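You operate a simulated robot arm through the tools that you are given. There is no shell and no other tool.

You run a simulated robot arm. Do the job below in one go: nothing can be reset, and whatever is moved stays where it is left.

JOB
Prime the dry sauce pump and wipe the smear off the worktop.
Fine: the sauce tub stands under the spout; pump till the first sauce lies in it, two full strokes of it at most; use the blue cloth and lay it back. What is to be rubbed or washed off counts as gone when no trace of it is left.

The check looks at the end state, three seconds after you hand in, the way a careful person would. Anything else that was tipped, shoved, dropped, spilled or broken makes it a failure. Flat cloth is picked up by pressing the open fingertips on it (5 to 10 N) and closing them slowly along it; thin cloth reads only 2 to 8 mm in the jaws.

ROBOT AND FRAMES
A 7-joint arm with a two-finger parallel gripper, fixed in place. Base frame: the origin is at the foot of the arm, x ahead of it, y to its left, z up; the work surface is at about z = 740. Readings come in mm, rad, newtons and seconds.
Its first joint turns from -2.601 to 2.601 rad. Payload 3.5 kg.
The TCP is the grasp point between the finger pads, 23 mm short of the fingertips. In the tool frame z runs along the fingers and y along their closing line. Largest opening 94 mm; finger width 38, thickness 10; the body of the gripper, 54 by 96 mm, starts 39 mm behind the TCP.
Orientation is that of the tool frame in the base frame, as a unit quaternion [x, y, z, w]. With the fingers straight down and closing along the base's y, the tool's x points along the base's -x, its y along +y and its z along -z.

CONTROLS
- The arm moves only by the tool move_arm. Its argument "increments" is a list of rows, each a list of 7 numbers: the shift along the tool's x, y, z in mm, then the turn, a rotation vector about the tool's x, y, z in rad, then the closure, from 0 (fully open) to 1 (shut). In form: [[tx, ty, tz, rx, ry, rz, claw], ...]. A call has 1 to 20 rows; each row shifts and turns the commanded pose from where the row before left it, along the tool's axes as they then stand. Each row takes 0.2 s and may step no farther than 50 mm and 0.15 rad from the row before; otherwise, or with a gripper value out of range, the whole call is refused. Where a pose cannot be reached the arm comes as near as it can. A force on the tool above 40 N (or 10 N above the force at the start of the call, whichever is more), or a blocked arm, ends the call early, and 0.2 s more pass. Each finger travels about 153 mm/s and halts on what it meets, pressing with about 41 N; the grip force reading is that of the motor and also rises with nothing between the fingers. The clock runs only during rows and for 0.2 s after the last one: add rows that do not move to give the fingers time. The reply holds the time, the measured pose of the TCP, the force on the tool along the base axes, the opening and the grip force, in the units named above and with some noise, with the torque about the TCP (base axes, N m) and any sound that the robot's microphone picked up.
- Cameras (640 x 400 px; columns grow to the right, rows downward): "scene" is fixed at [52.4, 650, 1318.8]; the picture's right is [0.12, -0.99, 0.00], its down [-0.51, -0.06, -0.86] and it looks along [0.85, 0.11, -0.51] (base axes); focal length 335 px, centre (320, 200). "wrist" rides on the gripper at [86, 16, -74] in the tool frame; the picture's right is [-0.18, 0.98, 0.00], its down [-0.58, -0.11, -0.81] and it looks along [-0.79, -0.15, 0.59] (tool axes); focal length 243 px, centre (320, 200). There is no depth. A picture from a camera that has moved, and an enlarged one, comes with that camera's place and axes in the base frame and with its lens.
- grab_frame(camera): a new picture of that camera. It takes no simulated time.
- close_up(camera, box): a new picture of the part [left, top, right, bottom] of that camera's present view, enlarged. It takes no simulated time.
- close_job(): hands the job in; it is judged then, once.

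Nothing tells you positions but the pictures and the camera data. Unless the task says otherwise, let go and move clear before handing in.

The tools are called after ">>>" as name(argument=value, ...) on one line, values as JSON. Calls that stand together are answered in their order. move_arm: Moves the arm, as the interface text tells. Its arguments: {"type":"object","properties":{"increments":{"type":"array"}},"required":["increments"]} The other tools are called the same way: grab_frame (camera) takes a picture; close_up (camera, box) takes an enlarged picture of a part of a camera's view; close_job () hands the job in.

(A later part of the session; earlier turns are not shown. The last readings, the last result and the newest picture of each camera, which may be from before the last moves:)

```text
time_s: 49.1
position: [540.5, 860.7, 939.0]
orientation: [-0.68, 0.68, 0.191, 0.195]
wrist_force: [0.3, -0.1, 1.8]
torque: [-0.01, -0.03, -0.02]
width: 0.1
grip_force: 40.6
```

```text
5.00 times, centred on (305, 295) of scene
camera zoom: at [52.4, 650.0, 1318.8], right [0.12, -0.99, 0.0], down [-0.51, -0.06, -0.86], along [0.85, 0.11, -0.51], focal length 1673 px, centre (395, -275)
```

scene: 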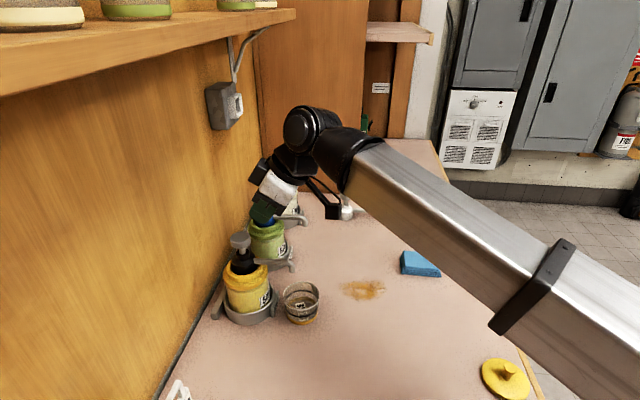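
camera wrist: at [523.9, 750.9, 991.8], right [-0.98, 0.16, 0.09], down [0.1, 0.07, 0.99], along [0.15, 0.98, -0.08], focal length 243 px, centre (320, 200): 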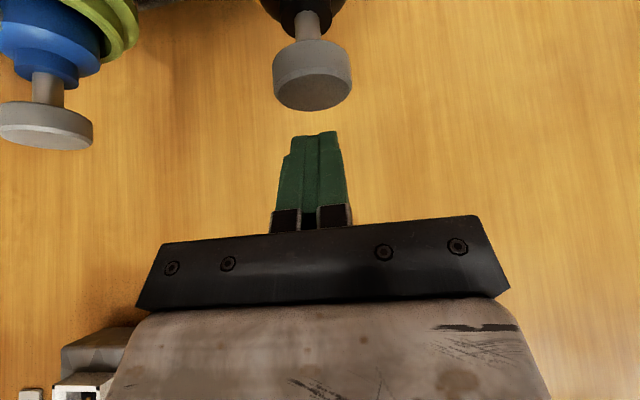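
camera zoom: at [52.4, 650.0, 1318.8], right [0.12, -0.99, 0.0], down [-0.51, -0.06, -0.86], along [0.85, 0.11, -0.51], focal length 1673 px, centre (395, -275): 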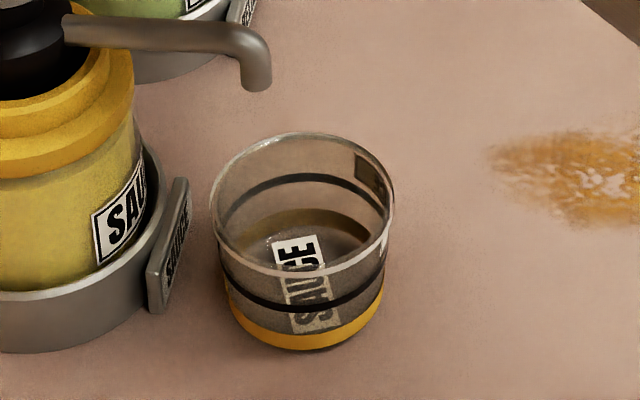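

It still moves slightly. I press on in 1 mm steps to the hard stop.

>>> move_arm(increments=[[0.53, 0, 0.85, 0, 0, 0, 1.0], [0.53, 0, 0.85, 0, 0, 0, 1.0], [0, 0, 0, 0, 0, 0, 1.0]])

>>> close_up(camera="wrist", box=[230, 0, 390, 150])

>>> close_up(camera="scene", box=[260, 255, 350, 335])

```text
time_s: 49.9
position: [540.7, 860.1, 937.4]
orientation: [-0.679, 0.681, 0.191, 0.196]
wrist_force: [0.3, -0.7, 7.9]
torque: [-0.08, 0.01, 0.02]
width: 0.0
grip_force: 40.7
```

```text
2.67 times, centred on (310, 75) of wrist
camera zoom: at [523.9, 746.5, 956.6], right [-0.98, 0.16, 0.09], down [0.1, 0.07, 0.99], along [0.15, 0.98, -0.08], focal length 647 px, centre (347, 533)
```

zoom: 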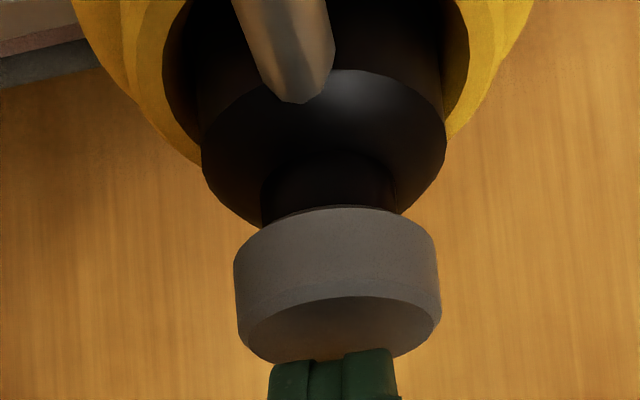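

```text
5.00 times, centred on (305, 295) of scene
camera zoom: at [52.4, 650.0, 1318.8], right [0.12, -0.99, 0.0], down [-0.51, -0.06, -0.86], along [0.85, 0.11, -0.51], focal length 1673 px, centre (395, -275)
```

zoom: 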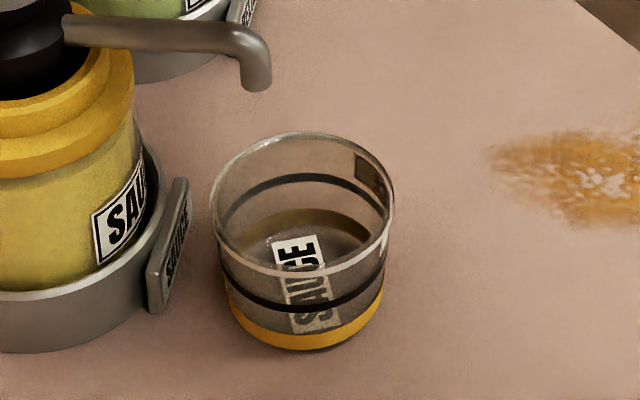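

The hard stop is reached at about z 937.4 and the tub is still empty, so the pump was still drawing air. I let it rise fully again and look.

>>> move_arm(increments=[[-2.63, 0, -4.25, 0, 0, 0, 1.0], [-2.63, 0, -4.25, 0, 0, 0, 1.0], [-2.63, 0, -4.25, 0, 0, 0, 1.0], [-2.63, 0, -4.25, 0, 0, 0, 1.0], [-2.63, 0, -4.25, 0, 0, 0, 1.0], [-1.05, 0, -1.7, 0, 0, 0, 1.0], [0, 0, 0, 0, 0, 0, 1.0]])

>>> close_up(camera="wrist", box=[230, 0, 390, 150])

>>> close_up(camera="scene", box=[260, 255, 350, 335])

```text
time_s: 51.5
position: [541.1, 858.8, 963.8]
orientation: [-0.679, 0.681, 0.191, 0.197]
wrist_force: [0.7, 0.1, -1.4]
torque: [0.01, 0.0, 0.02]
width: 0.0
grip_force: 40.9
```

```text
2.67 times, centred on (310, 75) of wrist
camera zoom: at [524.4, 746.0, 983.1], right [-0.98, 0.16, 0.09], down [0.1, 0.07, 0.99], along [0.15, 0.98, -0.08], focal length 647 px, centre (347, 533)
```

zoom: 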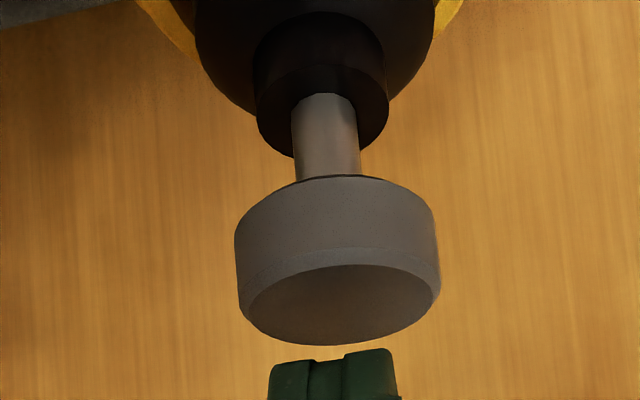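

```text
5.00 times, centred on (305, 295) of scene
camera zoom: at [52.4, 650.0, 1318.8], right [0.12, -0.99, 0.0], down [-0.51, -0.06, -0.86], along [0.85, 0.11, -0.51], focal length 1673 px, centre (395, -275)
```

zoom: 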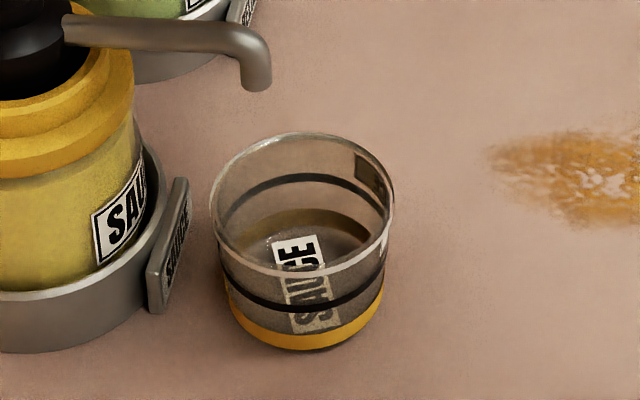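

Knob fully up, tub still empty. I read the limit as at most two strokes' worth of sauce, so I give a third stroke and check straight after.

>>> move_arm(increments=[[1.6, 0, 2.55, 0, 0, 0, 1.0], [1.6, 0, 2.55, 0, 0, 0, 1.0], [1.6, 0, 2.55, 0, 0, 0, 1.0], [1.6, 0, 2.55, 0, 0, 0, 1.0], [1.6, 0, 2.55, 0, 0, 0, 1.0], [1.6, 0, 2.55, 0, 0, 0, 1.0], [0, 0, 0, 0, 0, 0, 1.0]])

>>> close_up(camera="scene", box=[260, 255, 350, 335])

```text
time_s: 53.1
position: [541.7, 859.9, 945.7]
orientation: [-0.68, 0.68, 0.192, 0.196]
wrist_force: [-0.2, -0.1, 1.6]
torque: [0.0, 0.02, -0.02]
width: 0.0
grip_force: 41.1
```

```text
5.00 times, centred on (305, 295) of scene
camera zoom: at [52.4, 650.0, 1318.8], right [0.12, -0.99, 0.0], down [-0.51, -0.06, -0.86], along [0.85, 0.11, -0.51], focal length 1673 px, centre (395, -275)
```

zoom: 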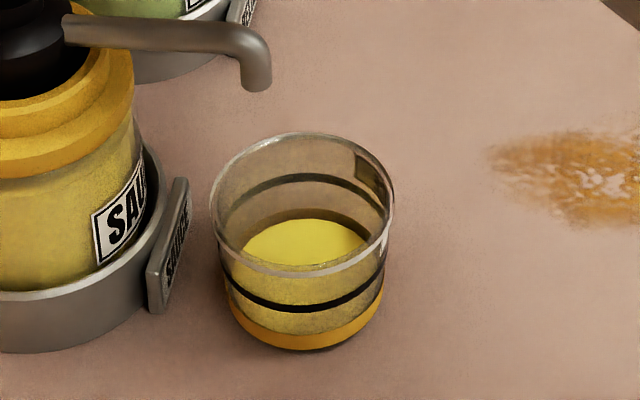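

Yellow sauce now lies in the tub partway through the third stroke, so I stop pumping here and lift off the knob.

>>> move_arm(increments=[[-2.63, 0, -4.25, 0, 0, 0, 1.0], [-2.63, 0, -4.25, 0, 0, 0, 1.0], [-2.63, 0, -4.25, 0, 0, 0, 1.0], [-5.26, 0, -8.5, 0, 0, 0, 1.0], [-10.5, 0, -17, 0, 0, 0, 1.0], [-10.5, 0, -17, 0, 0, 0, 1.0], [0, 0, 0, 0, 0, 0, 1.0]])

>>> close_up(camera="scene", box=[210, 220, 370, 335])

>>> grab_frame(camera="wrist")

```text
time_s: 54.7
position: [541.7, 859.5, 1011.6]
orientation: [-0.679, 0.681, 0.191, 0.196]
wrist_force: [-0.3, 0.1, -0.4]
torque: [-0.04, -0.01, 0.01]
width: 0.1
grip_force: 41.3
```

```text
3.48 times, centred on (290, 278) of scene
camera zoom: at [52.4, 650.0, 1318.8], right [0.12, -0.99, 0.0], down [-0.51, -0.06, -0.86], along [0.85, 0.11, -0.51], focal length 1164 px, centre (424, -70)
```

zoom: 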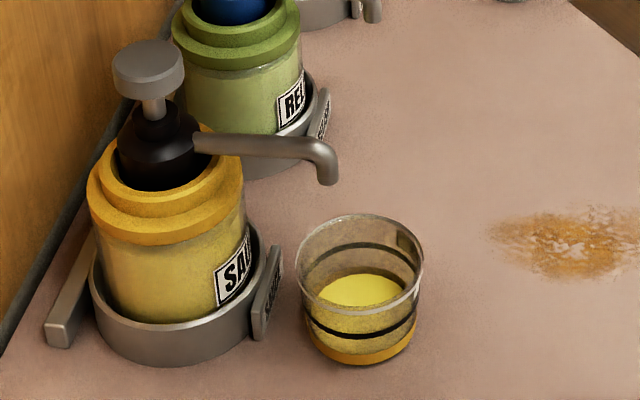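

```text
taken
camera wrist: at [524.3, 746.8, 1031.3], right [-0.98, 0.16, 0.09], down [0.1, 0.07, 0.99], along [0.15, 0.98, -0.08], focal length 243 px, centre (320, 200)
```

wrist: 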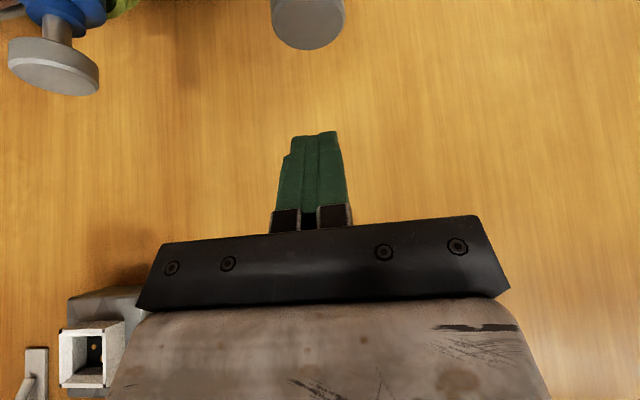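

The pump is primed and the knob is back up, with the tub standing under the spout. Now I take the arm away over the worktop, straighten the tool to vertical and look at the cloth.

>>> move_arm(increments=[[35.4, -16.7, -21.9, 0, 0, 0, 1.0], [35.4, -16.7, -21.9, 0, 0, 0, 1.0], [35.4, -16.7, -21.9, 0, 0, 0, 1.0], [35.4, -16.7, -21.9, 0, 0, 0, 1.0], [35.4, -16.7, -21.9, 0, 0, 0, 1.0], [35.4, -16.7, -21.9, 0, 0, 0, 1.0], [0, 0, 0, 0, 0.1387, 0, 0.8], [0, 0, 0, 0, 0.1387, 0, 0.6], [0, 0, 0, 0, 0.1387, 0, 0.4], [0, 0, 0, 0, 0.1387, 0, 0], [42.9, -10.7, 12.9, 0, 0, 0, 0], [42.9, -10.7, 12.9, 0, 0, 0, 0], [42.9, -10.7, 12.9, 0, 0, 0, 0], [42.9, -10.7, 12.9, 0, 0, 0, 0], [42.9, -10.7, 12.9, 0, 0, 0, 0], [42.9, -10.7, 12.9, 0, 0, 0, 0], [42.9, -10.7, 12.9, 0, 0, 0, 0], [0, 0, 0, 0, 0, 0, 0]])

>>> grab_frame(camera="wrist")

>>> grab_frame(camera="scene")

```text
time_s: 58.5
position: [715.8, 307.7, 921.1]
orientation: [-0.706, 0.708, -0.002, 0.001]
wrist_force: [0.4, 0.0, -0.2]
torque: [-0.02, 0.0, 0.01]
width: 94.0
grip_force: 0.2
```

```text
taken
camera wrist: at [698.5, 221.4, 996.1], right [-0.98, 0.19, -0.01], down [0.11, 0.58, 0.81], along [0.15, 0.79, -0.59], focal length 243 px, centre (320, 200)
```

wrist: 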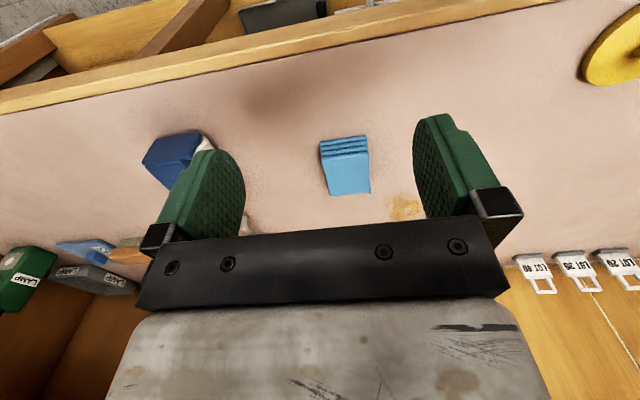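

```text
taken
```

scene: 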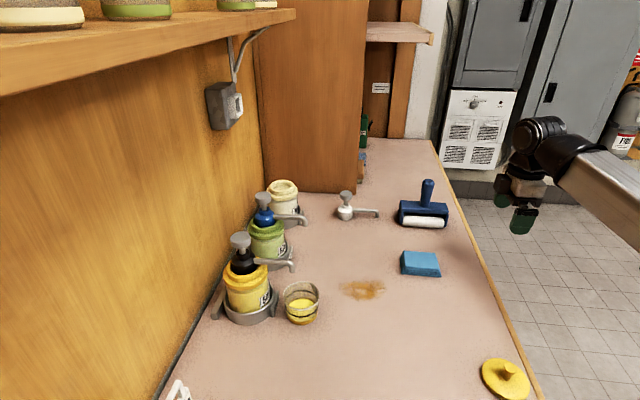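

>>> close_up(camera="wrist", box=[290, 110, 420, 220])

>>> close_up(camera="scene", box=[380, 235, 460, 295])

```text
3.64 times, centred on (355, 165) of wrist
camera zoom: at [698.5, 221.4, 996.1], right [-0.98, 0.19, -0.01], down [0.11, 0.58, 0.81], along [0.15, 0.79, -0.59], focal length 882 px, centre (193, 327)
```

zoom: 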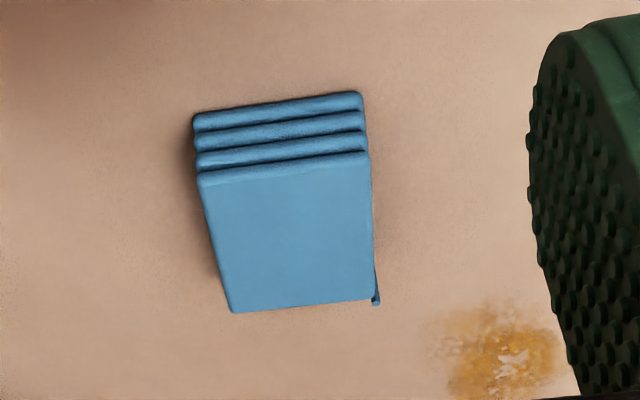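

```text
6.67 times, centred on (420, 265) of scene
camera zoom: at [52.4, 650.0, 1318.8], right [0.12, -0.99, 0.0], down [-0.51, -0.06, -0.86], along [0.85, 0.11, -0.51], focal length 2231 px, centre (-347, -233)
```

zoom: 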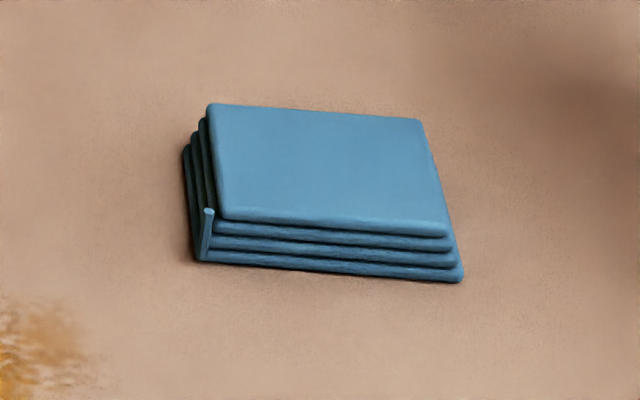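

The cloth is a neat folded pad of four layers, about x 680–741, y 433–526, some 20 mm thick. I position the open, vertical gripper above its centre (710, 480), closing along x.

>>> move_arm(increments=[[-34.5, 1.2, 10.2, 0, 0, 0, 0], [-34.5, 1.2, 10.2, 0, 0, 0, 0], [-34.5, 1.2, 10.2, 0, 0, 0, 0], [-34.5, 1.2, 10.2, 0, 0, 0, 0], [-34.3, 1.0, 10.2, 0, 0, 0, 0], [0, 0, 0, 0, 0, 0, 0]])

>>> grab_frame(camera="wrist")

>>> close_up(camera="scene", box=[370, 200, 490, 290])

```text
time_s: 59.9
position: [710.8, 479.9, 870.8]
orientation: [-0.706, 0.708, -0.002, 0.001]
wrist_force: [-0.3, 0.1, -0.1]
torque: [-0.01, 0.02, 0.01]
width: 94.0
grip_force: 0.0
```

```text
taken
camera wrist: at [693.6, 392.8, 946.8], right [-0.98, 0.19, -0.01], down [0.11, 0.58, 0.81], along [0.15, 0.79, -0.59], focal length 243 px, centre (320, 200)
```

wrist: 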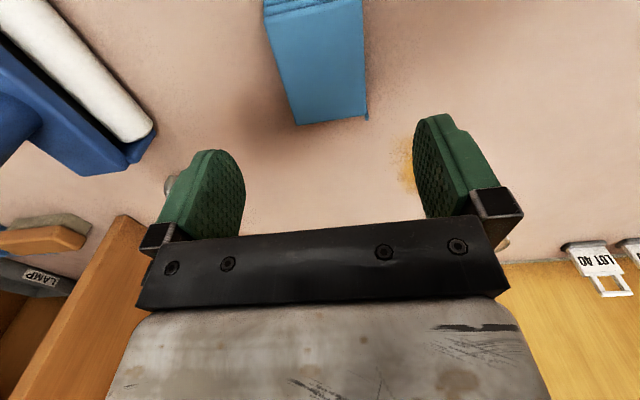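

```text
4.44 times, centred on (430, 245) of scene
camera zoom: at [52.4, 650.0, 1318.8], right [0.12, -0.99, 0.0], down [-0.51, -0.06, -0.86], along [0.85, 0.11, -0.51], focal length 1488 px, centre (-169, 0)
```

zoom: 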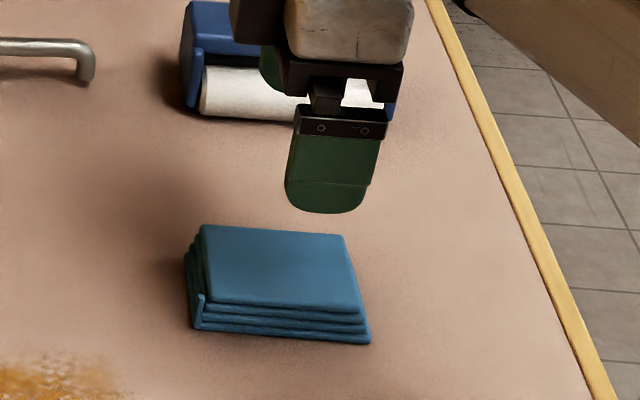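

Alignment confirmed: cloth x 679–741, so the fingers will straddle it with about 16 mm each side. I descend to just above it.

>>> move_arm(increments=[[0, 0, 25, 0, 0, 0, 0], [0, 0, 25, 0, 0, 0, 0], [0, 0, 20, 0, 0, 0, 0], [0, 0, 12, 0, 0, 0, 0], [0, 0, 0, 0, 0, 0, 0]])

>>> grab_frame(camera="wrist")

>>> close_up(camera="scene", box=[370, 210, 490, 300])

```text
time_s: 61.1
position: [707.9, 480.1, 788.8]
orientation: [-0.706, 0.708, -0.003, 0.002]
wrist_force: [-0.3, -0.8, 0.5]
torque: [0.0, 0.0, -0.01]
width: 94.2
grip_force: 0.0
```

```text
taken
camera wrist: at [692.6, 393.2, 864.8], right [-0.98, 0.19, -0.01], down [0.11, 0.58, 0.81], along [0.15, 0.79, -0.59], focal length 243 px, centre (320, 200)
```

wrist: 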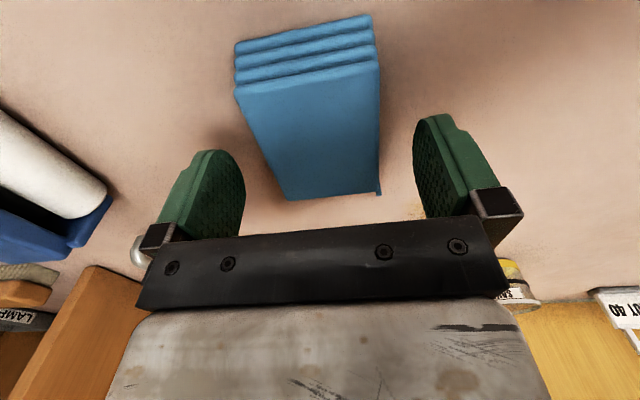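

```text
4.44 times, centred on (430, 255) of scene
camera zoom: at [52.4, 650.0, 1318.8], right [0.12, -0.99, 0.0], down [-0.51, -0.06, -0.86], along [0.85, 0.11, -0.51], focal length 1488 px, centre (-169, -44)
```

zoom: 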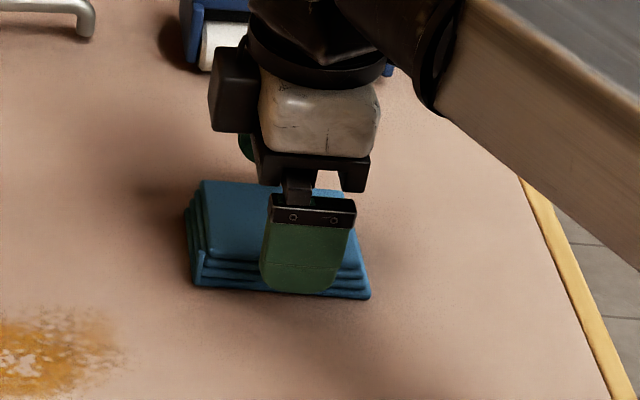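

Fingers are on both sides of the pad. I go down another 20 mm so the fingertips are just above the worktop.

>>> move_arm(increments=[[0, 0, 9, 0, 0, 0, 0], [0, 0, 7, 0, 0, 0, 0], [0, 0, 4, 0, 0, 0, 0], [0, 0, 0, 0, 0, 0, 0]])

>>> grab_frame(camera="wrist")

>>> close_up(camera="scene", box=[370, 210, 490, 300])

```text
time_s: 62.1
position: [710.4, 480.9, 768.3]
orientation: [-0.706, 0.709, -0.002, 0.001]
wrist_force: [-0.1, 0.9, 0.6]
torque: [0.0, 0.0, 0.01]
width: 93.9
grip_force: 0.1
```

```text
taken
camera wrist: at [692.8, 394.1, 844.2], right [-0.98, 0.19, -0.01], down [0.11, 0.58, 0.81], along [0.15, 0.79, -0.59], focal length 243 px, centre (320, 200)
```

wrist: 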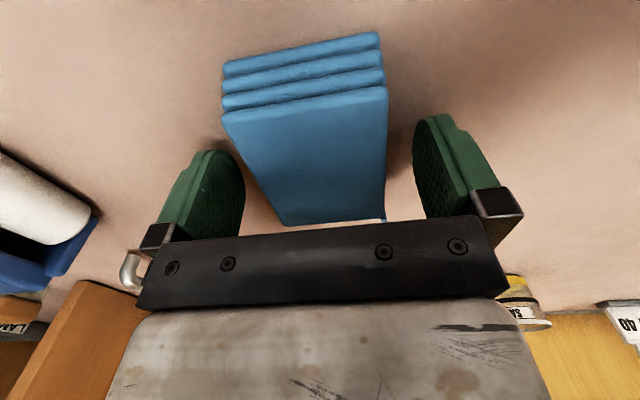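

```text
4.44 times, centred on (430, 255) of scene
camera zoom: at [52.4, 650.0, 1318.8], right [0.12, -0.99, 0.0], down [-0.51, -0.06, -0.86], along [0.85, 0.11, -0.51], focal length 1488 px, centre (-169, -44)
```

zoom: 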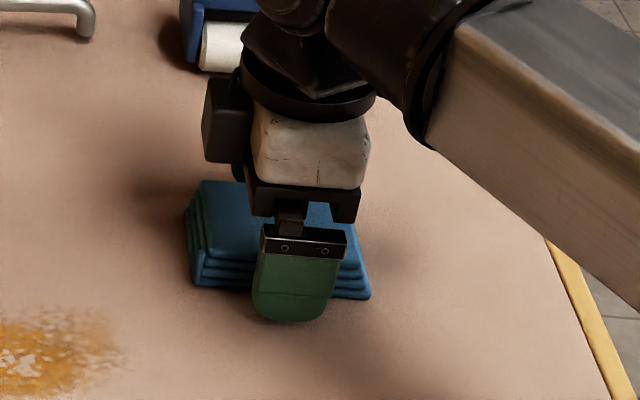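

No contact with the worktop. I close slowly on the pad's sides.

>>> move_arm(increments=[[0, 0, 0, 0, 0, 0, 0.1], [0, 0, 0, 0, 0, 0, 0.2], [0, 0, 0, 0, 0, 0, 0.26], [0, 0, 0, 0, 0, 0, 0.3], [0, 0, 0, 0, 0, 0, 0.33], [0, 0, 0, 0, 0, 0, 0.36], [0, 0, 0, 0, 0, 0, 0.39], [0, 0, 0, 0, 0, 0, 0.42], [0, 0, 0, 0, 0, 0, 0.42]])

>>> grab_frame(camera="wrist")

>>> close_up(camera="scene", box=[370, 210, 490, 300])

```text
time_s: 64.1
position: [709.5, 481.2, 768.6]
orientation: [-0.706, 0.708, -0.002, 0.001]
wrist_force: [0.1, -0.7, -0.2]
torque: [0.0, 0.01, 0.01]
width: 61.2
grip_force: 41.1
```

```text
taken
camera wrist: at [692.7, 394.1, 844.3], right [-0.98, 0.19, -0.01], down [0.11, 0.58, 0.81], along [0.15, 0.79, -0.59], focal length 243 px, centre (320, 200)
```

wrist: 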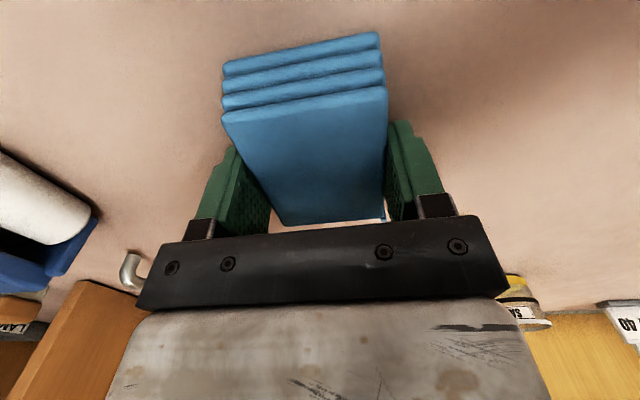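

```text
4.44 times, centred on (430, 255) of scene
camera zoom: at [52.4, 650.0, 1318.8], right [0.12, -0.99, 0.0], down [-0.51, -0.06, -0.86], along [0.85, 0.11, -0.51], focal length 1488 px, centre (-169, -44)
```

zoom: 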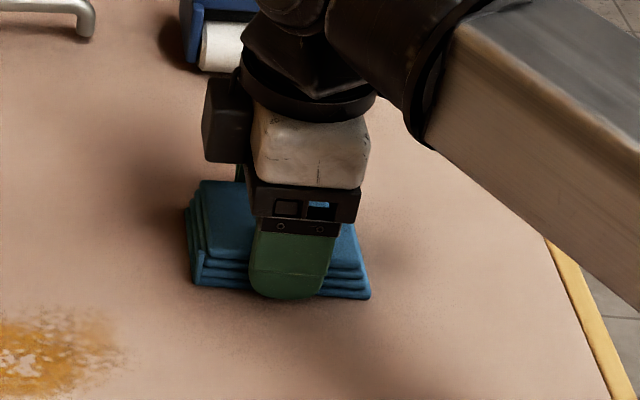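

The pad is held firmly at 61 mm. I lift it slightly to check the hold; its home place is with the TCP at about (710, 481, 768.5).

>>> move_arm(increments=[[0, 0, -5, 0, 0, 0, 0.5], [0, 0, -10, 0, 0, 0, 0.5], [0, 0, -15, 0, 0, 0, 0.5], [0, 0, 0, 0, 0, 0, 0.5]])

>>> grab_frame(camera="wrist")

>>> close_up(camera="scene", box=[370, 210, 490, 300])

```text
time_s: 65.1
position: [710.4, 481.7, 797.5]
orientation: [-0.707, 0.707, -0.002, 0.002]
wrist_force: [-0.1, -0.1, -1.2]
torque: [-0.01, -0.02, -0.01]
width: 61.2
grip_force: 41.0
```

```text
taken
camera wrist: at [693.8, 393.9, 874.7], right [-0.98, 0.19, -0.01], down [0.11, 0.58, 0.81], along [0.15, 0.79, -0.59], focal length 243 px, centre (320, 200)
```

wrist: 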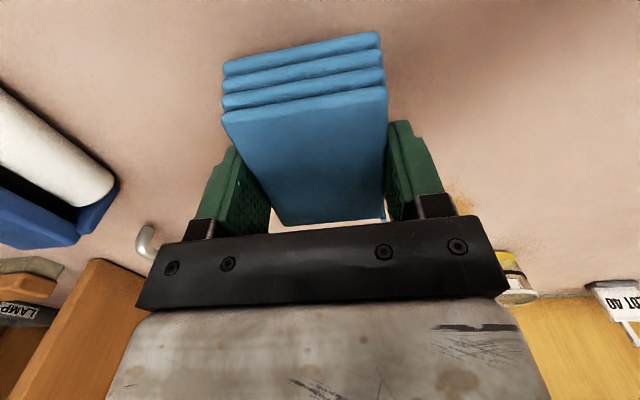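

```text
4.44 times, centred on (430, 255) of scene
camera zoom: at [52.4, 650.0, 1318.8], right [0.12, -0.99, 0.0], down [-0.51, -0.06, -0.86], along [0.85, 0.11, -0.51], focal length 1488 px, centre (-169, -44)
```

zoom: 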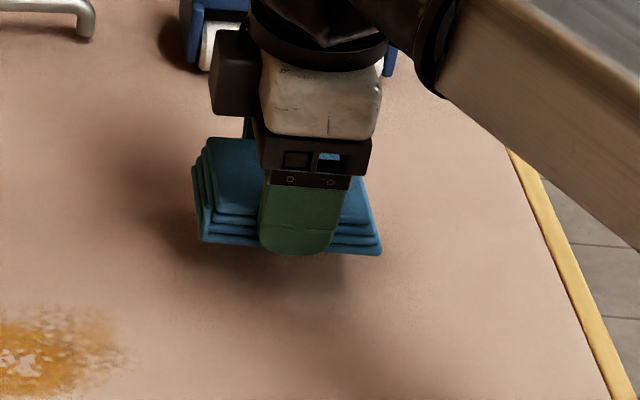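

The whole pad lifts cleanly. I carry it over the smear's near edge (620, 585), which spans about x 580–660, y 560–680.

>>> move_arm(increments=[[-25.8, 22.5, 0, 0, 0, 0, 0.5], [-25.8, 22.5, 0, 0, 0, 0, 0.5], [-25.8, 22.5, 0, 0, 0, 0, 0.5], [-25.8, 22.5, 0, 0, 0, 0, 0.5], [0, 0, 10, 0, 0, 0, 0.5], [0, 0, 10, 0, 0, 0, 0.5], [0, 0, 5, 0, 0, 0, 0.5], [0, 0, 0, 0, 0, 0, 0.5]])

>>> grab_frame(camera="scene")

>>> grab_frame(camera="wrist")

```text
time_s: 66.9
position: [621.5, 585.3, 772.3]
orientation: [-0.707, 0.708, -0.002, 0.002]
wrist_force: [-0.7, -0.4, -0.7]
torque: [0.0, -0.01, 0.0]
width: 60.7
grip_force: 41.2
```

```text
taken
```

scene: 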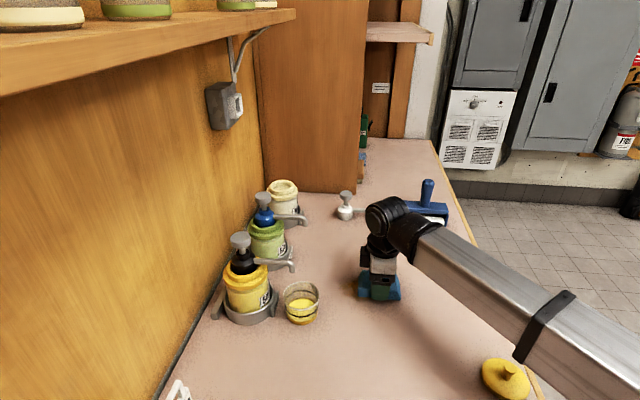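

```text
taken
camera wrist: at [604.0, 497.8, 847.8], right [-0.98, 0.19, -0.01], down [0.11, 0.58, 0.81], along [0.15, 0.79, -0.59], focal length 243 px, centre (320, 200)
```

wrist: 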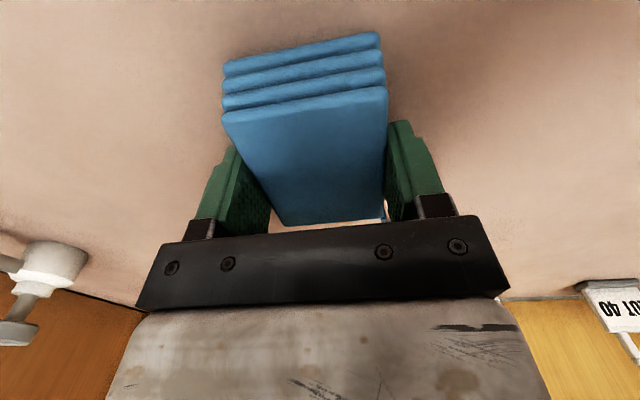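

The pad is 3–4 mm above the smear. I lower gently until it presses with a few newtons.

>>> move_arm(increments=[[0, 0, 1.5, 0, 0, 0, 0.5], [0, 0, 1.5, 0, 0, 0, 0.5], [0, 0, 0.7, 0, 0, 0, 0.5], [0, 0, 0, 0, 0, 0, 0.5]])

```text
time_s: 67.9
position: [620.8, 585.8, 769.1]
orientation: [-0.706, 0.708, -0.002, 0.002]
wrist_force: [-0.4, -0.2, 0.0]
torque: [0.01, -0.02, 0.0]
width: 61.0
grip_force: 40.3
```

The pad is just about at the surface without pressing yet. I go on in half-millimetre steps.

>>> move_arm(increments=[[0, 0, 0.5, 0, 0, 0, 0.5], [0, 0, 0.5, 0, 0, 0, 0.5], [0, 0, 0, 0, 0, 0, 0.5]])

```text
time_s: 68.7
position: [621.1, 584.5, 768.2]
orientation: [-0.706, 0.708, -0.002, 0.002]
wrist_force: [0.1, -1.2, 1.2]
torque: [-0.02, 0.08, 0.03]
width: 61.2
grip_force: 41.6
```

Contact has begun (the pad's weight is taken up). One more half millimetre for pressure.

>>> move_arm(increments=[[0, 0, 0.5, 0, 0, 0, 0.5], [0, 0, 0, 0, 0, 0, 0.5]])

```text
time_s: 69.3
position: [620.6, 584.5, 768.4]
orientation: [-0.706, 0.708, -0.002, 0.001]
wrist_force: [1.6, 0.0, 10.8]
torque: [-0.11, 0.34, -0.01]
width: 61.2
grip_force: 41.2
```

About 11 N of pressure now. I sweep slowly along +y across the smear at x≈620.

>>> move_arm(increments=[[-7, 0, 0, 0, 0, 0, 0.5], [-7, 0, 0, 0, 0, 0, 0.5], [-7, 0, 0, 0, 0, 0, 0.5], [-7, 0, 0, 0, 0, 0, 0.5], [-7, 0, 0, 0, 0, 0, 0.5], [-7, 0, 0, 0, 0, 0, 0.5], [-7, 0, 0, 0, 0, 0, 0.5], [-7, 0, 0, 0, 0, 0, 0.5], [-7, 0, 0, 0, 0, 0, 0.5], [-5, 0, 0, 0, 0, 0, 0.5], [0, 0, 0, 0, 0, 0, 0.5]])

>>> grab_frame(camera="wrist")

>>> close_up(camera="scene", box=[270, 230, 430, 330])

```text
time_s: 71.7
position: [620.8, 653.6, 768.3]
orientation: [-0.707, 0.707, -0.002, 0.001]
wrist_force: [-2.4, -6.8, 16.7]
torque: [-0.17, 0.16, 0.05]
width: 61.3
grip_force: 40.6
```

```text
taken
camera wrist: at [603.9, 565.8, 844.0], right [-0.98, 0.19, -0.01], down [0.11, 0.58, 0.81], along [0.15, 0.79, -0.59], focal length 243 px, centre (320, 200)
```

wrist: 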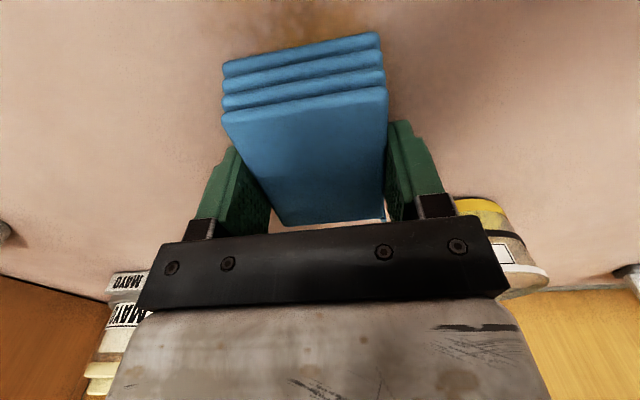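

```text
4.00 times, centred on (350, 280) of scene
camera zoom: at [52.4, 650.0, 1318.8], right [0.12, -0.99, 0.0], down [-0.51, -0.06, -0.86], along [0.85, 0.11, -0.51], focal length 1339 px, centre (200, -120)
```

zoom: 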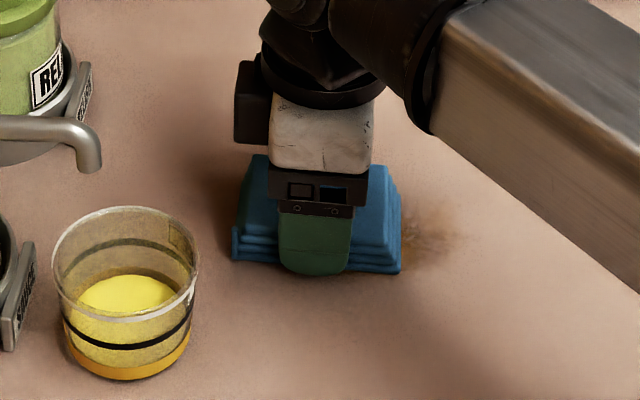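

The stain is fading where I rubbed. I sweep back past the near edge, then shift toward x≈600.

>>> move_arm(increments=[[7, 0, 0, 0, 0, 0, 0.5], [7, 0, 0, 0, 0, 0, 0.5], [7, 0, 0, 0, 0, 0, 0.5], [7, 0, 0, 0, 0, 0, 0.5], [7, 0, 0, 0, 0, 0, 0.5], [7, 0, 0, 0, 0, 0, 0.5], [7, 0, 0, 0, 0, 0, 0.5], [7, 0, 0, 0, 0, 0, 0.5], [7, 0, 0, 0, 0, 0, 0.5], [7, 0, 0, 0, 0, 0, 0.5], [7, 0, 0, 0, 0, 0, 0.5], [7, 0, 0, 0, 0, 0, 0.5], [0, 6, 0, 0, 0, 0, 0.5], [0, 6, 0, 0, 0, 0, 0.5], [0, 6, 0, 0, 0, 0, 0.5], [0, 0, 0, 0, 0, 0, 0.5]])

>>> grab_frame(camera="wrist")

>>> close_up(camera="scene", box=[270, 230, 430, 330])

```text
time_s: 75.1
position: [604.1, 568.1, 766.9]
orientation: [-0.706, 0.709, -0.003, 0.001]
wrist_force: [14.9, -4.8, 30.5]
torque: [-0.08, -0.07, 0.02]
width: 61.1
grip_force: 40.9
```

```text
taken
camera wrist: at [586.0, 480.6, 843.7], right [-0.98, 0.19, -0.01], down [0.1, 0.58, 0.81], along [0.16, 0.79, -0.59], focal length 243 px, centre (320, 200)
```

wrist: 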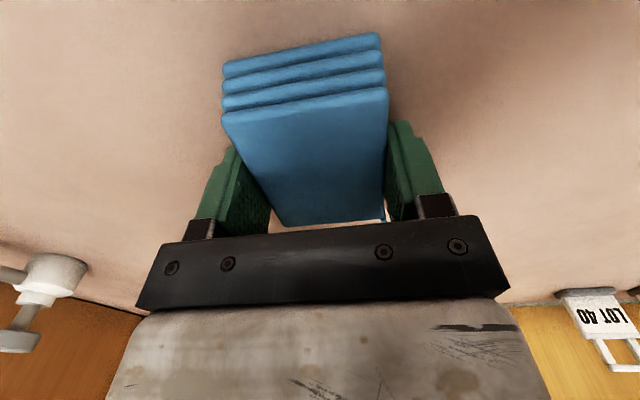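

```text
4.00 times, centred on (350, 280) of scene
camera zoom: at [52.4, 650.0, 1318.8], right [0.12, -0.99, 0.0], down [-0.51, -0.06, -0.86], along [0.85, 0.11, -0.51], focal length 1339 px, centre (200, -120)
```

zoom: 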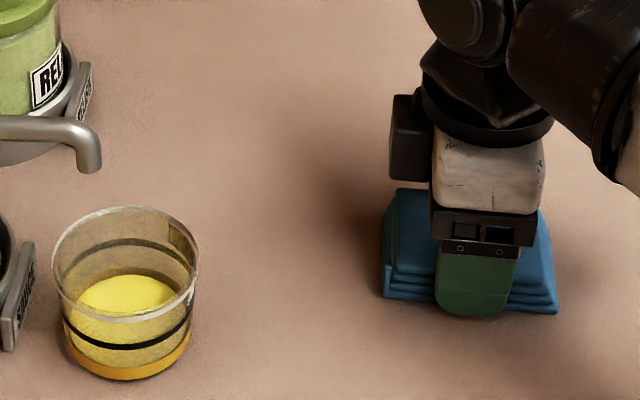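

Most of the smear looks gone already. Pressure is getting high (30 N), so I ease off half a millimetre and sweep +y again at x≈604.

>>> move_arm(increments=[[0, 0, -0.5, 0, 0, 0, 0.5], [-8, 0, 0, 0, 0, 0, 0.5], [-8, 0, 0, 0, 0, 0, 0.5], [-8, 0, 0, 0, 0, 0, 0.5], [-8, 0, 0, 0, 0, 0, 0.5], [-8, 0, 0, 0, 0, 0, 0.5], [-8, 0, 0, 0, 0, 0, 0.5], [-8, 0, 0, 0, 0, 0, 0.5], [-8, 0, 0, 0, 0, 0, 0.5], [-8, 0, 0, 0, 0, 0, 0.5], [-8, 0, 0, 0, 0, 0, 0.5], [0, 0, 0, 0, 0, 0, 0.5]])

>>> close_up(camera="scene", box=[270, 230, 430, 330])

```text
time_s: 77.7
position: [603.5, 649.0, 767.7]
orientation: [-0.705, 0.709, -0.001, 0.002]
wrist_force: [1.1, -1.6, 1.6]
torque: [0.03, 0.04, -0.05]
width: 61.1
grip_force: 40.7
```

```text
4.00 times, centred on (350, 280) of scene
camera zoom: at [52.4, 650.0, 1318.8], right [0.12, -0.99, 0.0], down [-0.51, -0.06, -0.86], along [0.85, 0.11, -0.51], focal length 1339 px, centre (200, -120)
```

zoom: 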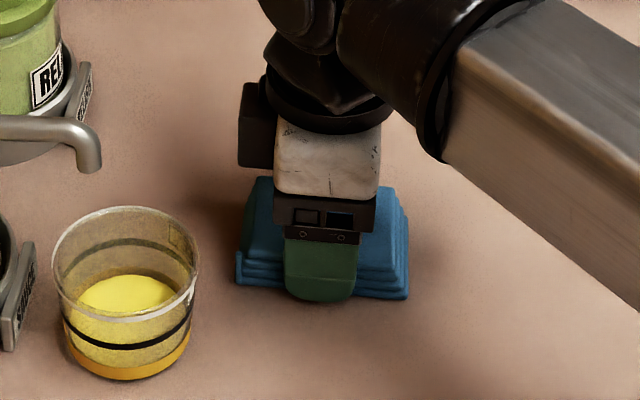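

The swept surface looks clean. I press slightly more, move across to x≈640 and sweep back along −y.

>>> move_arm(increments=[[0, 0, 0.4, 0, 0, 0, 0.5], [0, -7.5, 0, 0, 0, 0, 0.5], [0, -7.5, 0, 0, 0, 0, 0.5], [0, -7.5, 0, 0, 0, 0, 0.5], [0, -7.5, 0, 0, 0, 0, 0.5], [0, -7.5, 0, 0, 0, 0, 0.5], [8, 0, 0, 0, 0, 0, 0.5], [8, 0, 0, 0, 0, 0, 0.5], [8, 0, 0, 0, 0, 0, 0.5], [8, 0, 0, 0, 0, 0, 0.5], [8, 0, 0, 0, 0, 0, 0.5], [8, 0, 0, 0, 0, 0, 0.5], [8, 0, 0, 0, 0, 0, 0.5], [8, 0, 0, 0, 0, 0, 0.5], [8, 0, 0, 0, 0, 0, 0.5], [8, 0, 0, 0, 0, 0, 0.5], [0, 0, 0, 0, 0, 0, 0.5]])

>>> close_up(camera="scene", box=[270, 230, 430, 330])

```text
time_s: 81.3
position: [641.0, 568.3, 768.3]
orientation: [-0.707, 0.708, -0.002, 0.001]
wrist_force: [-1.1, -0.2, 1.9]
torque: [0.07, 0.09, 0.03]
width: 60.9
grip_force: 41.1
```

```text
4.00 times, centred on (350, 280) of scene
camera zoom: at [52.4, 650.0, 1318.8], right [0.12, -0.99, 0.0], down [-0.51, -0.06, -0.86], along [0.85, 0.11, -0.51], focal length 1339 px, centre (200, -120)
```

zoom: 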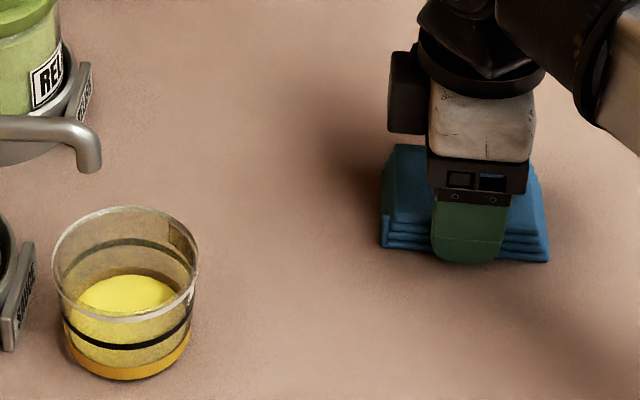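

Now I lift the pad and move it toward its home (still raised) to inspect the wiped area.

>>> move_arm(increments=[[0, 0, -10, 0, 0, 0, 0.5], [0, 0, -20, 0, 0, 0, 0.5], [22, -17, 0, 0, 0, 0, 0.5], [22, -17, 0, 0, 0, 0, 0.5], [22, -17, 0, 0, 0, 0, 0.5], [21.5, -17, 0, 0, 0, 0, 0.5], [0, 0, 0, 0, 0, 0, 0.5]])

>>> close_up(camera="scene", box=[300, 240, 430, 330])

>>> grab_frame(camera="scene")

```text
time_s: 82.9
position: [706.9, 480.3, 797.5]
orientation: [-0.706, 0.708, -0.002, 0.002]
wrist_force: [-0.2, 0.0, 0.0]
torque: [0.02, 0.0, 0.0]
width: 61.1
grip_force: 41.1
```

```text
4.44 times, centred on (365, 285) of scene
camera zoom: at [52.4, 650.0, 1318.8], right [0.12, -0.99, 0.0], down [-0.51, -0.06, -0.86], along [0.85, 0.11, -0.51], focal length 1488 px, centre (120, -178)
```

zoom: 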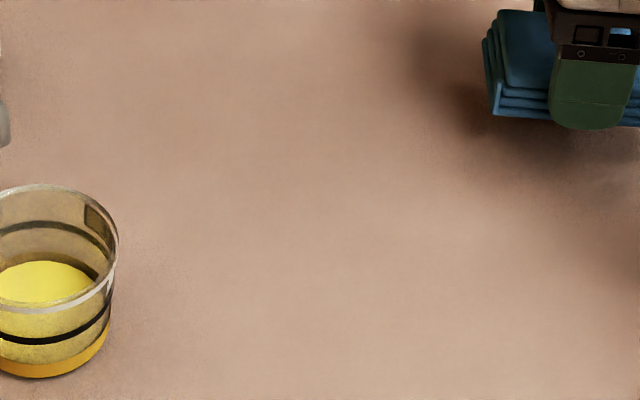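

```text
taken
```

scene: 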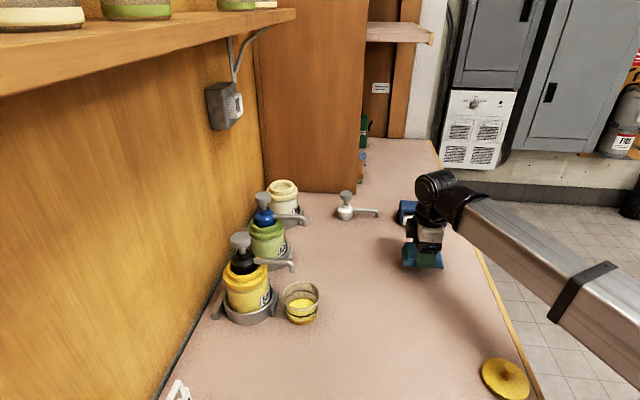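

The smear appears gone. I zoom in closely for any faint trace, from both cameras.

>>> close_up(camera="scene", box=[325, 270, 400, 315])

>>> grab_frame(camera="wrist")

>>> close_up(camera="wrist", box=[380, 80, 600, 280])

```text
8.53 times, centred on (362, 292) of scene
camera zoom: at [52.4, 650.0, 1318.8], right [0.12, -0.99, 0.0], down [-0.51, -0.06, -0.86], along [0.85, 0.11, -0.51], focal length 2856 px, centre (-43, -589)
```

zoom: 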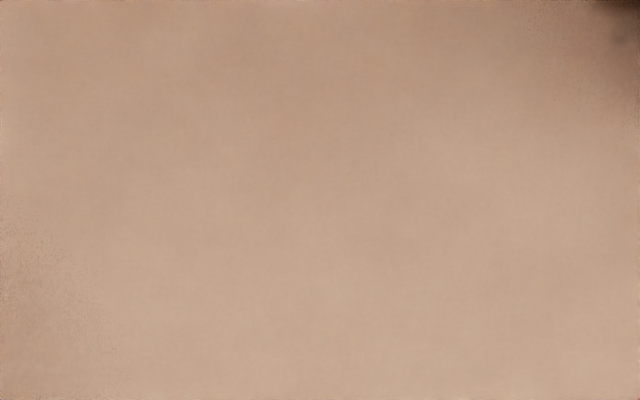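

```text
taken
camera wrist: at [689.4, 393.2, 873.3], right [-0.98, 0.19, -0.01], down [0.11, 0.58, 0.81], along [0.15, 0.79, -0.59], focal length 243 px, centre (320, 200)
```

wrist: 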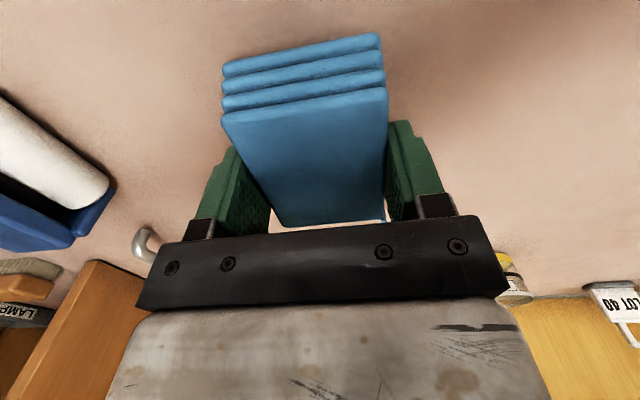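

```text
2.00 times, centred on (490, 180) of wrist
camera zoom: at [689.4, 393.2, 873.3], right [-0.98, 0.19, -0.01], down [0.11, 0.58, 0.81], along [0.15, 0.79, -0.59], focal length 485 px, centre (-20, 240)
```

zoom: 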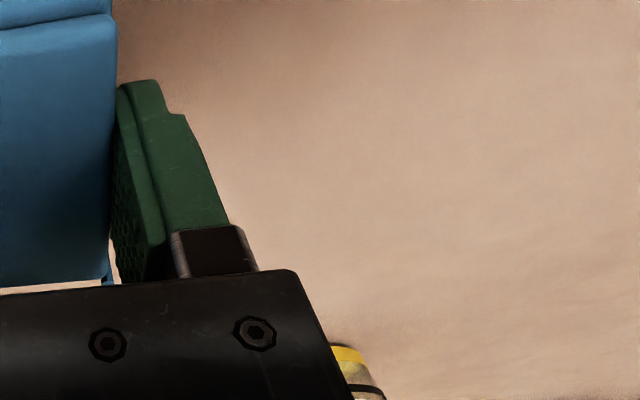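

No trace is visible. While I hold the cloth, I'll make one more wide pass with firmer pressure over both side edges to be certain, starting at (645, 575).

>>> move_arm(increments=[[-24, 15.5, 0, 0, 0, 0, 0.5], [-24, 15.5, 0, 0, 0, 0, 0.5], [-24, 15.5, 0, 0, 0, 0, 0.5], [-23, 15.5, 0, 0, 0, 0, 0.5], [0, 0, 12, 0, 0, 0, 0.5], [0, 0, 12, 0, 0, 0, 0.5], [0, 0, 3, 0, 0, 0, 0.5], [0, 0, 1.5, 0, 0, 0, 0.5], [0, 0, 0.7, 0, 0, 0, 0.5], [0, 0, 0, 0, 0, 0, 0.5]])

```text
time_s: 85.1
position: [646.3, 576.3, 769.5]
orientation: [-0.706, 0.708, -0.002, 0.002]
wrist_force: [0.5, 0.2, -0.3]
torque: [0.0, 0.03, 0.01]
width: 61.3
grip_force: 40.6
```

>>> move_arm(increments=[[0, 0, 0.6, 0, 0, 0, 0.5], [0, 0, 0.5, 0, 0, 0, 0.5], [0, 0, 0.4, 0, 0, 0, 0.5], [0, 0, 0, 0, 0, 0, 0.5]])

```text
time_s: 86.1
position: [646.3, 576.0, 767.7]
orientation: [-0.706, 0.708, -0.002, 0.002]
wrist_force: [0.4, -0.6, 7.4]
torque: [-0.04, 0.25, 0.03]
width: 61.0
grip_force: 41.0
```

The pad presses with about 7 N. I sweep +y at x≈646, cross to x≈596 and sweep back.

>>> move_arm(increments=[[-9, 0, 0, 0, 0, 0, 0.5], [-9, 0, 0, 0, 0, 0, 0.5], [-9, 0, 0, 0, 0, 0, 0.5], [-9, 0, 0, 0, 0, 0, 0.5], [-9, 0, 0, 0, 0, 0, 0.5], [-9, 0, 0, 0, 0, 0, 0.5], [-9, 0, 0, 0, 0, 0, 0.5], [-9, 0, 0, 0, 0, 0, 0.5], [0, 0, 0, 0, 0, 0, 0.5]])

```text
time_s: 88.1
position: [646.3, 647.6, 767.0]
orientation: [-0.706, 0.708, -0.002, 0.002]
wrist_force: [0.7, -8.9, 21.6]
torque: [-0.25, 0.21, 0.11]
width: 61.3
grip_force: 41.0
```

>>> move_arm(increments=[[0, 8, -0.1, 0, 0, 0, 0.5], [0, 8, -0.1, 0, 0, 0, 0.5], [0, 8, -0.1, 0, 0, 0, 0.5], [0, 8, 0, 0, 0, 0, 0.5], [0, 8, 0, 0, 0, 0, 0.5], [0, 8, 0, 0, 0, 0, 0.5], [8, 0, 0, 0, 0, 0, 0.5], [8, 0, 0, 0, 0, 0, 0.5], [8, 0, 0, 0, 0, 0, 0.5], [8, 0, 0, 0, 0, 0, 0.5], [8, 0, 0, 0, 0, 0, 0.5], [8, 0, 0, 0, 0, 0, 0.5], [8, 0, 0, 0, 0, 0, 0.5], [8, 0, 0, 0, 0, 0, 0.5], [8, 0, 0, 0, 0, 0, 0.5], [0, 0, 0, 0, 0, 0, 0.5]])

>>> close_up(camera="scene", box=[270, 230, 430, 330])

```text
time_s: 91.5
position: [600.0, 574.9, 767.4]
orientation: [-0.706, 0.708, -0.003, 0.001]
wrist_force: [-0.2, -0.6, 5.6]
torque: [0.24, 0.07, 0.0]
width: 61.1
grip_force: 40.7
```

```text
4.00 times, centred on (350, 280) of scene
camera zoom: at [52.4, 650.0, 1318.8], right [0.12, -0.99, 0.0], down [-0.51, -0.06, -0.86], along [0.85, 0.11, -0.51], focal length 1339 px, centre (200, -120)
```

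zoom: 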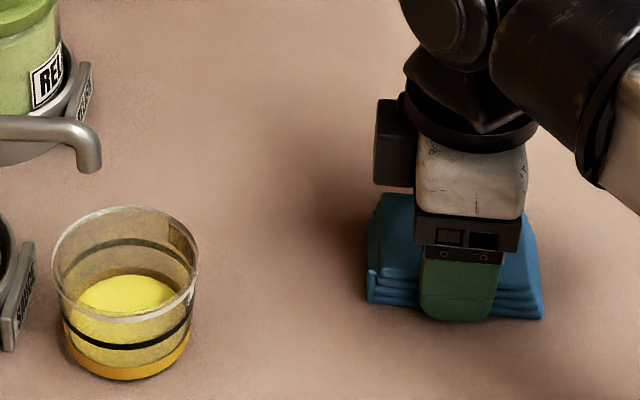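

The edges are wiped too. I lift the pad and carry it back over its home place (TCP 710, 481).

>>> move_arm(increments=[[0, 0, -10, 0, 0, 0, 0.5], [0, 0, -20, 0, 0, 0, 0.5], [23.5, -27.5, 0, 0, 0, 0, 0.5], [23.5, -27.5, 0, 0, 0, 0, 0.5], [23.5, -27.5, 0, 0, 0, 0, 0.5], [23.5, -27.5, 0, 0, 0, 0, 0.5], [0, 0, 0, 0, 0, 0, 0.5], [0, 0, 0, 0, 0, 0, 0.5]])

>>> close_up(camera="scene", box=[300, 240, 430, 330])

>>> grab_frame(camera="wrist")

```text
time_s: 93.3
position: [710.0, 481.8, 797.5]
orientation: [-0.706, 0.708, -0.002, 0.003]
wrist_force: [0.2, 0.3, -0.6]
torque: [-0.03, 0.0, 0.02]
width: 61.2
grip_force: 40.8
```

```text
4.44 times, centred on (365, 285) of scene
camera zoom: at [52.4, 650.0, 1318.8], right [0.12, -0.99, 0.0], down [-0.51, -0.06, -0.86], along [0.85, 0.11, -0.51], focal length 1488 px, centre (120, -178)
```

zoom: 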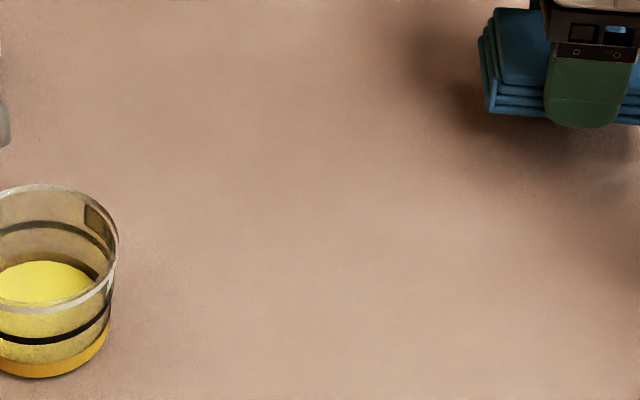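

```text
taken
camera wrist: at [691.0, 395.2, 872.9], right [-0.98, 0.19, -0.01], down [0.11, 0.58, 0.81], along [0.15, 0.79, -0.59], focal length 243 px, centre (320, 200)
```

wrist: 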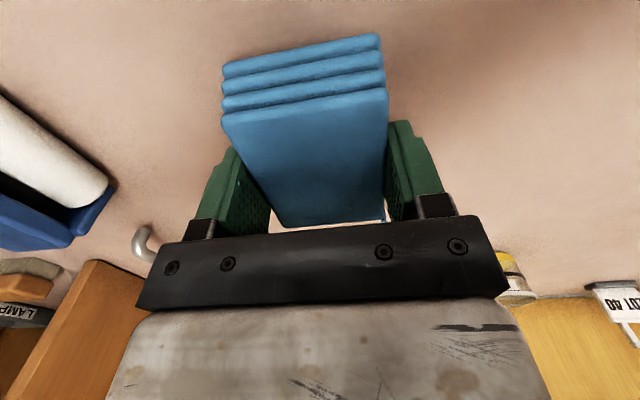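

The area is clean and the pad sits above its home within 1–2 mm; I trim that and lower it to the worktop.

>>> move_arm(increments=[[1, -1.5, 0, 0, 0, 0, 0.5], [0, 0, 12, 0, 0, 0, 0.5], [0, 0, 10, 0, 0, 0, 0.5], [0, 0, 4, 0, 0, 0, 0.5], [0, 0, 1.5, 0, 0, 0, 0.5], [0, 0, 1, 0, 0, 0, 0.5], [0, 0, 0, 0, 0, 0, 0.5]])

```text
time_s: 94.9
position: [708.8, 482.4, 769.4]
orientation: [-0.705, 0.709, -0.002, 0.001]
wrist_force: [-0.1, 0.5, -0.3]
torque: [-0.02, 0.04, -0.03]
width: 61.3
grip_force: 41.5
```

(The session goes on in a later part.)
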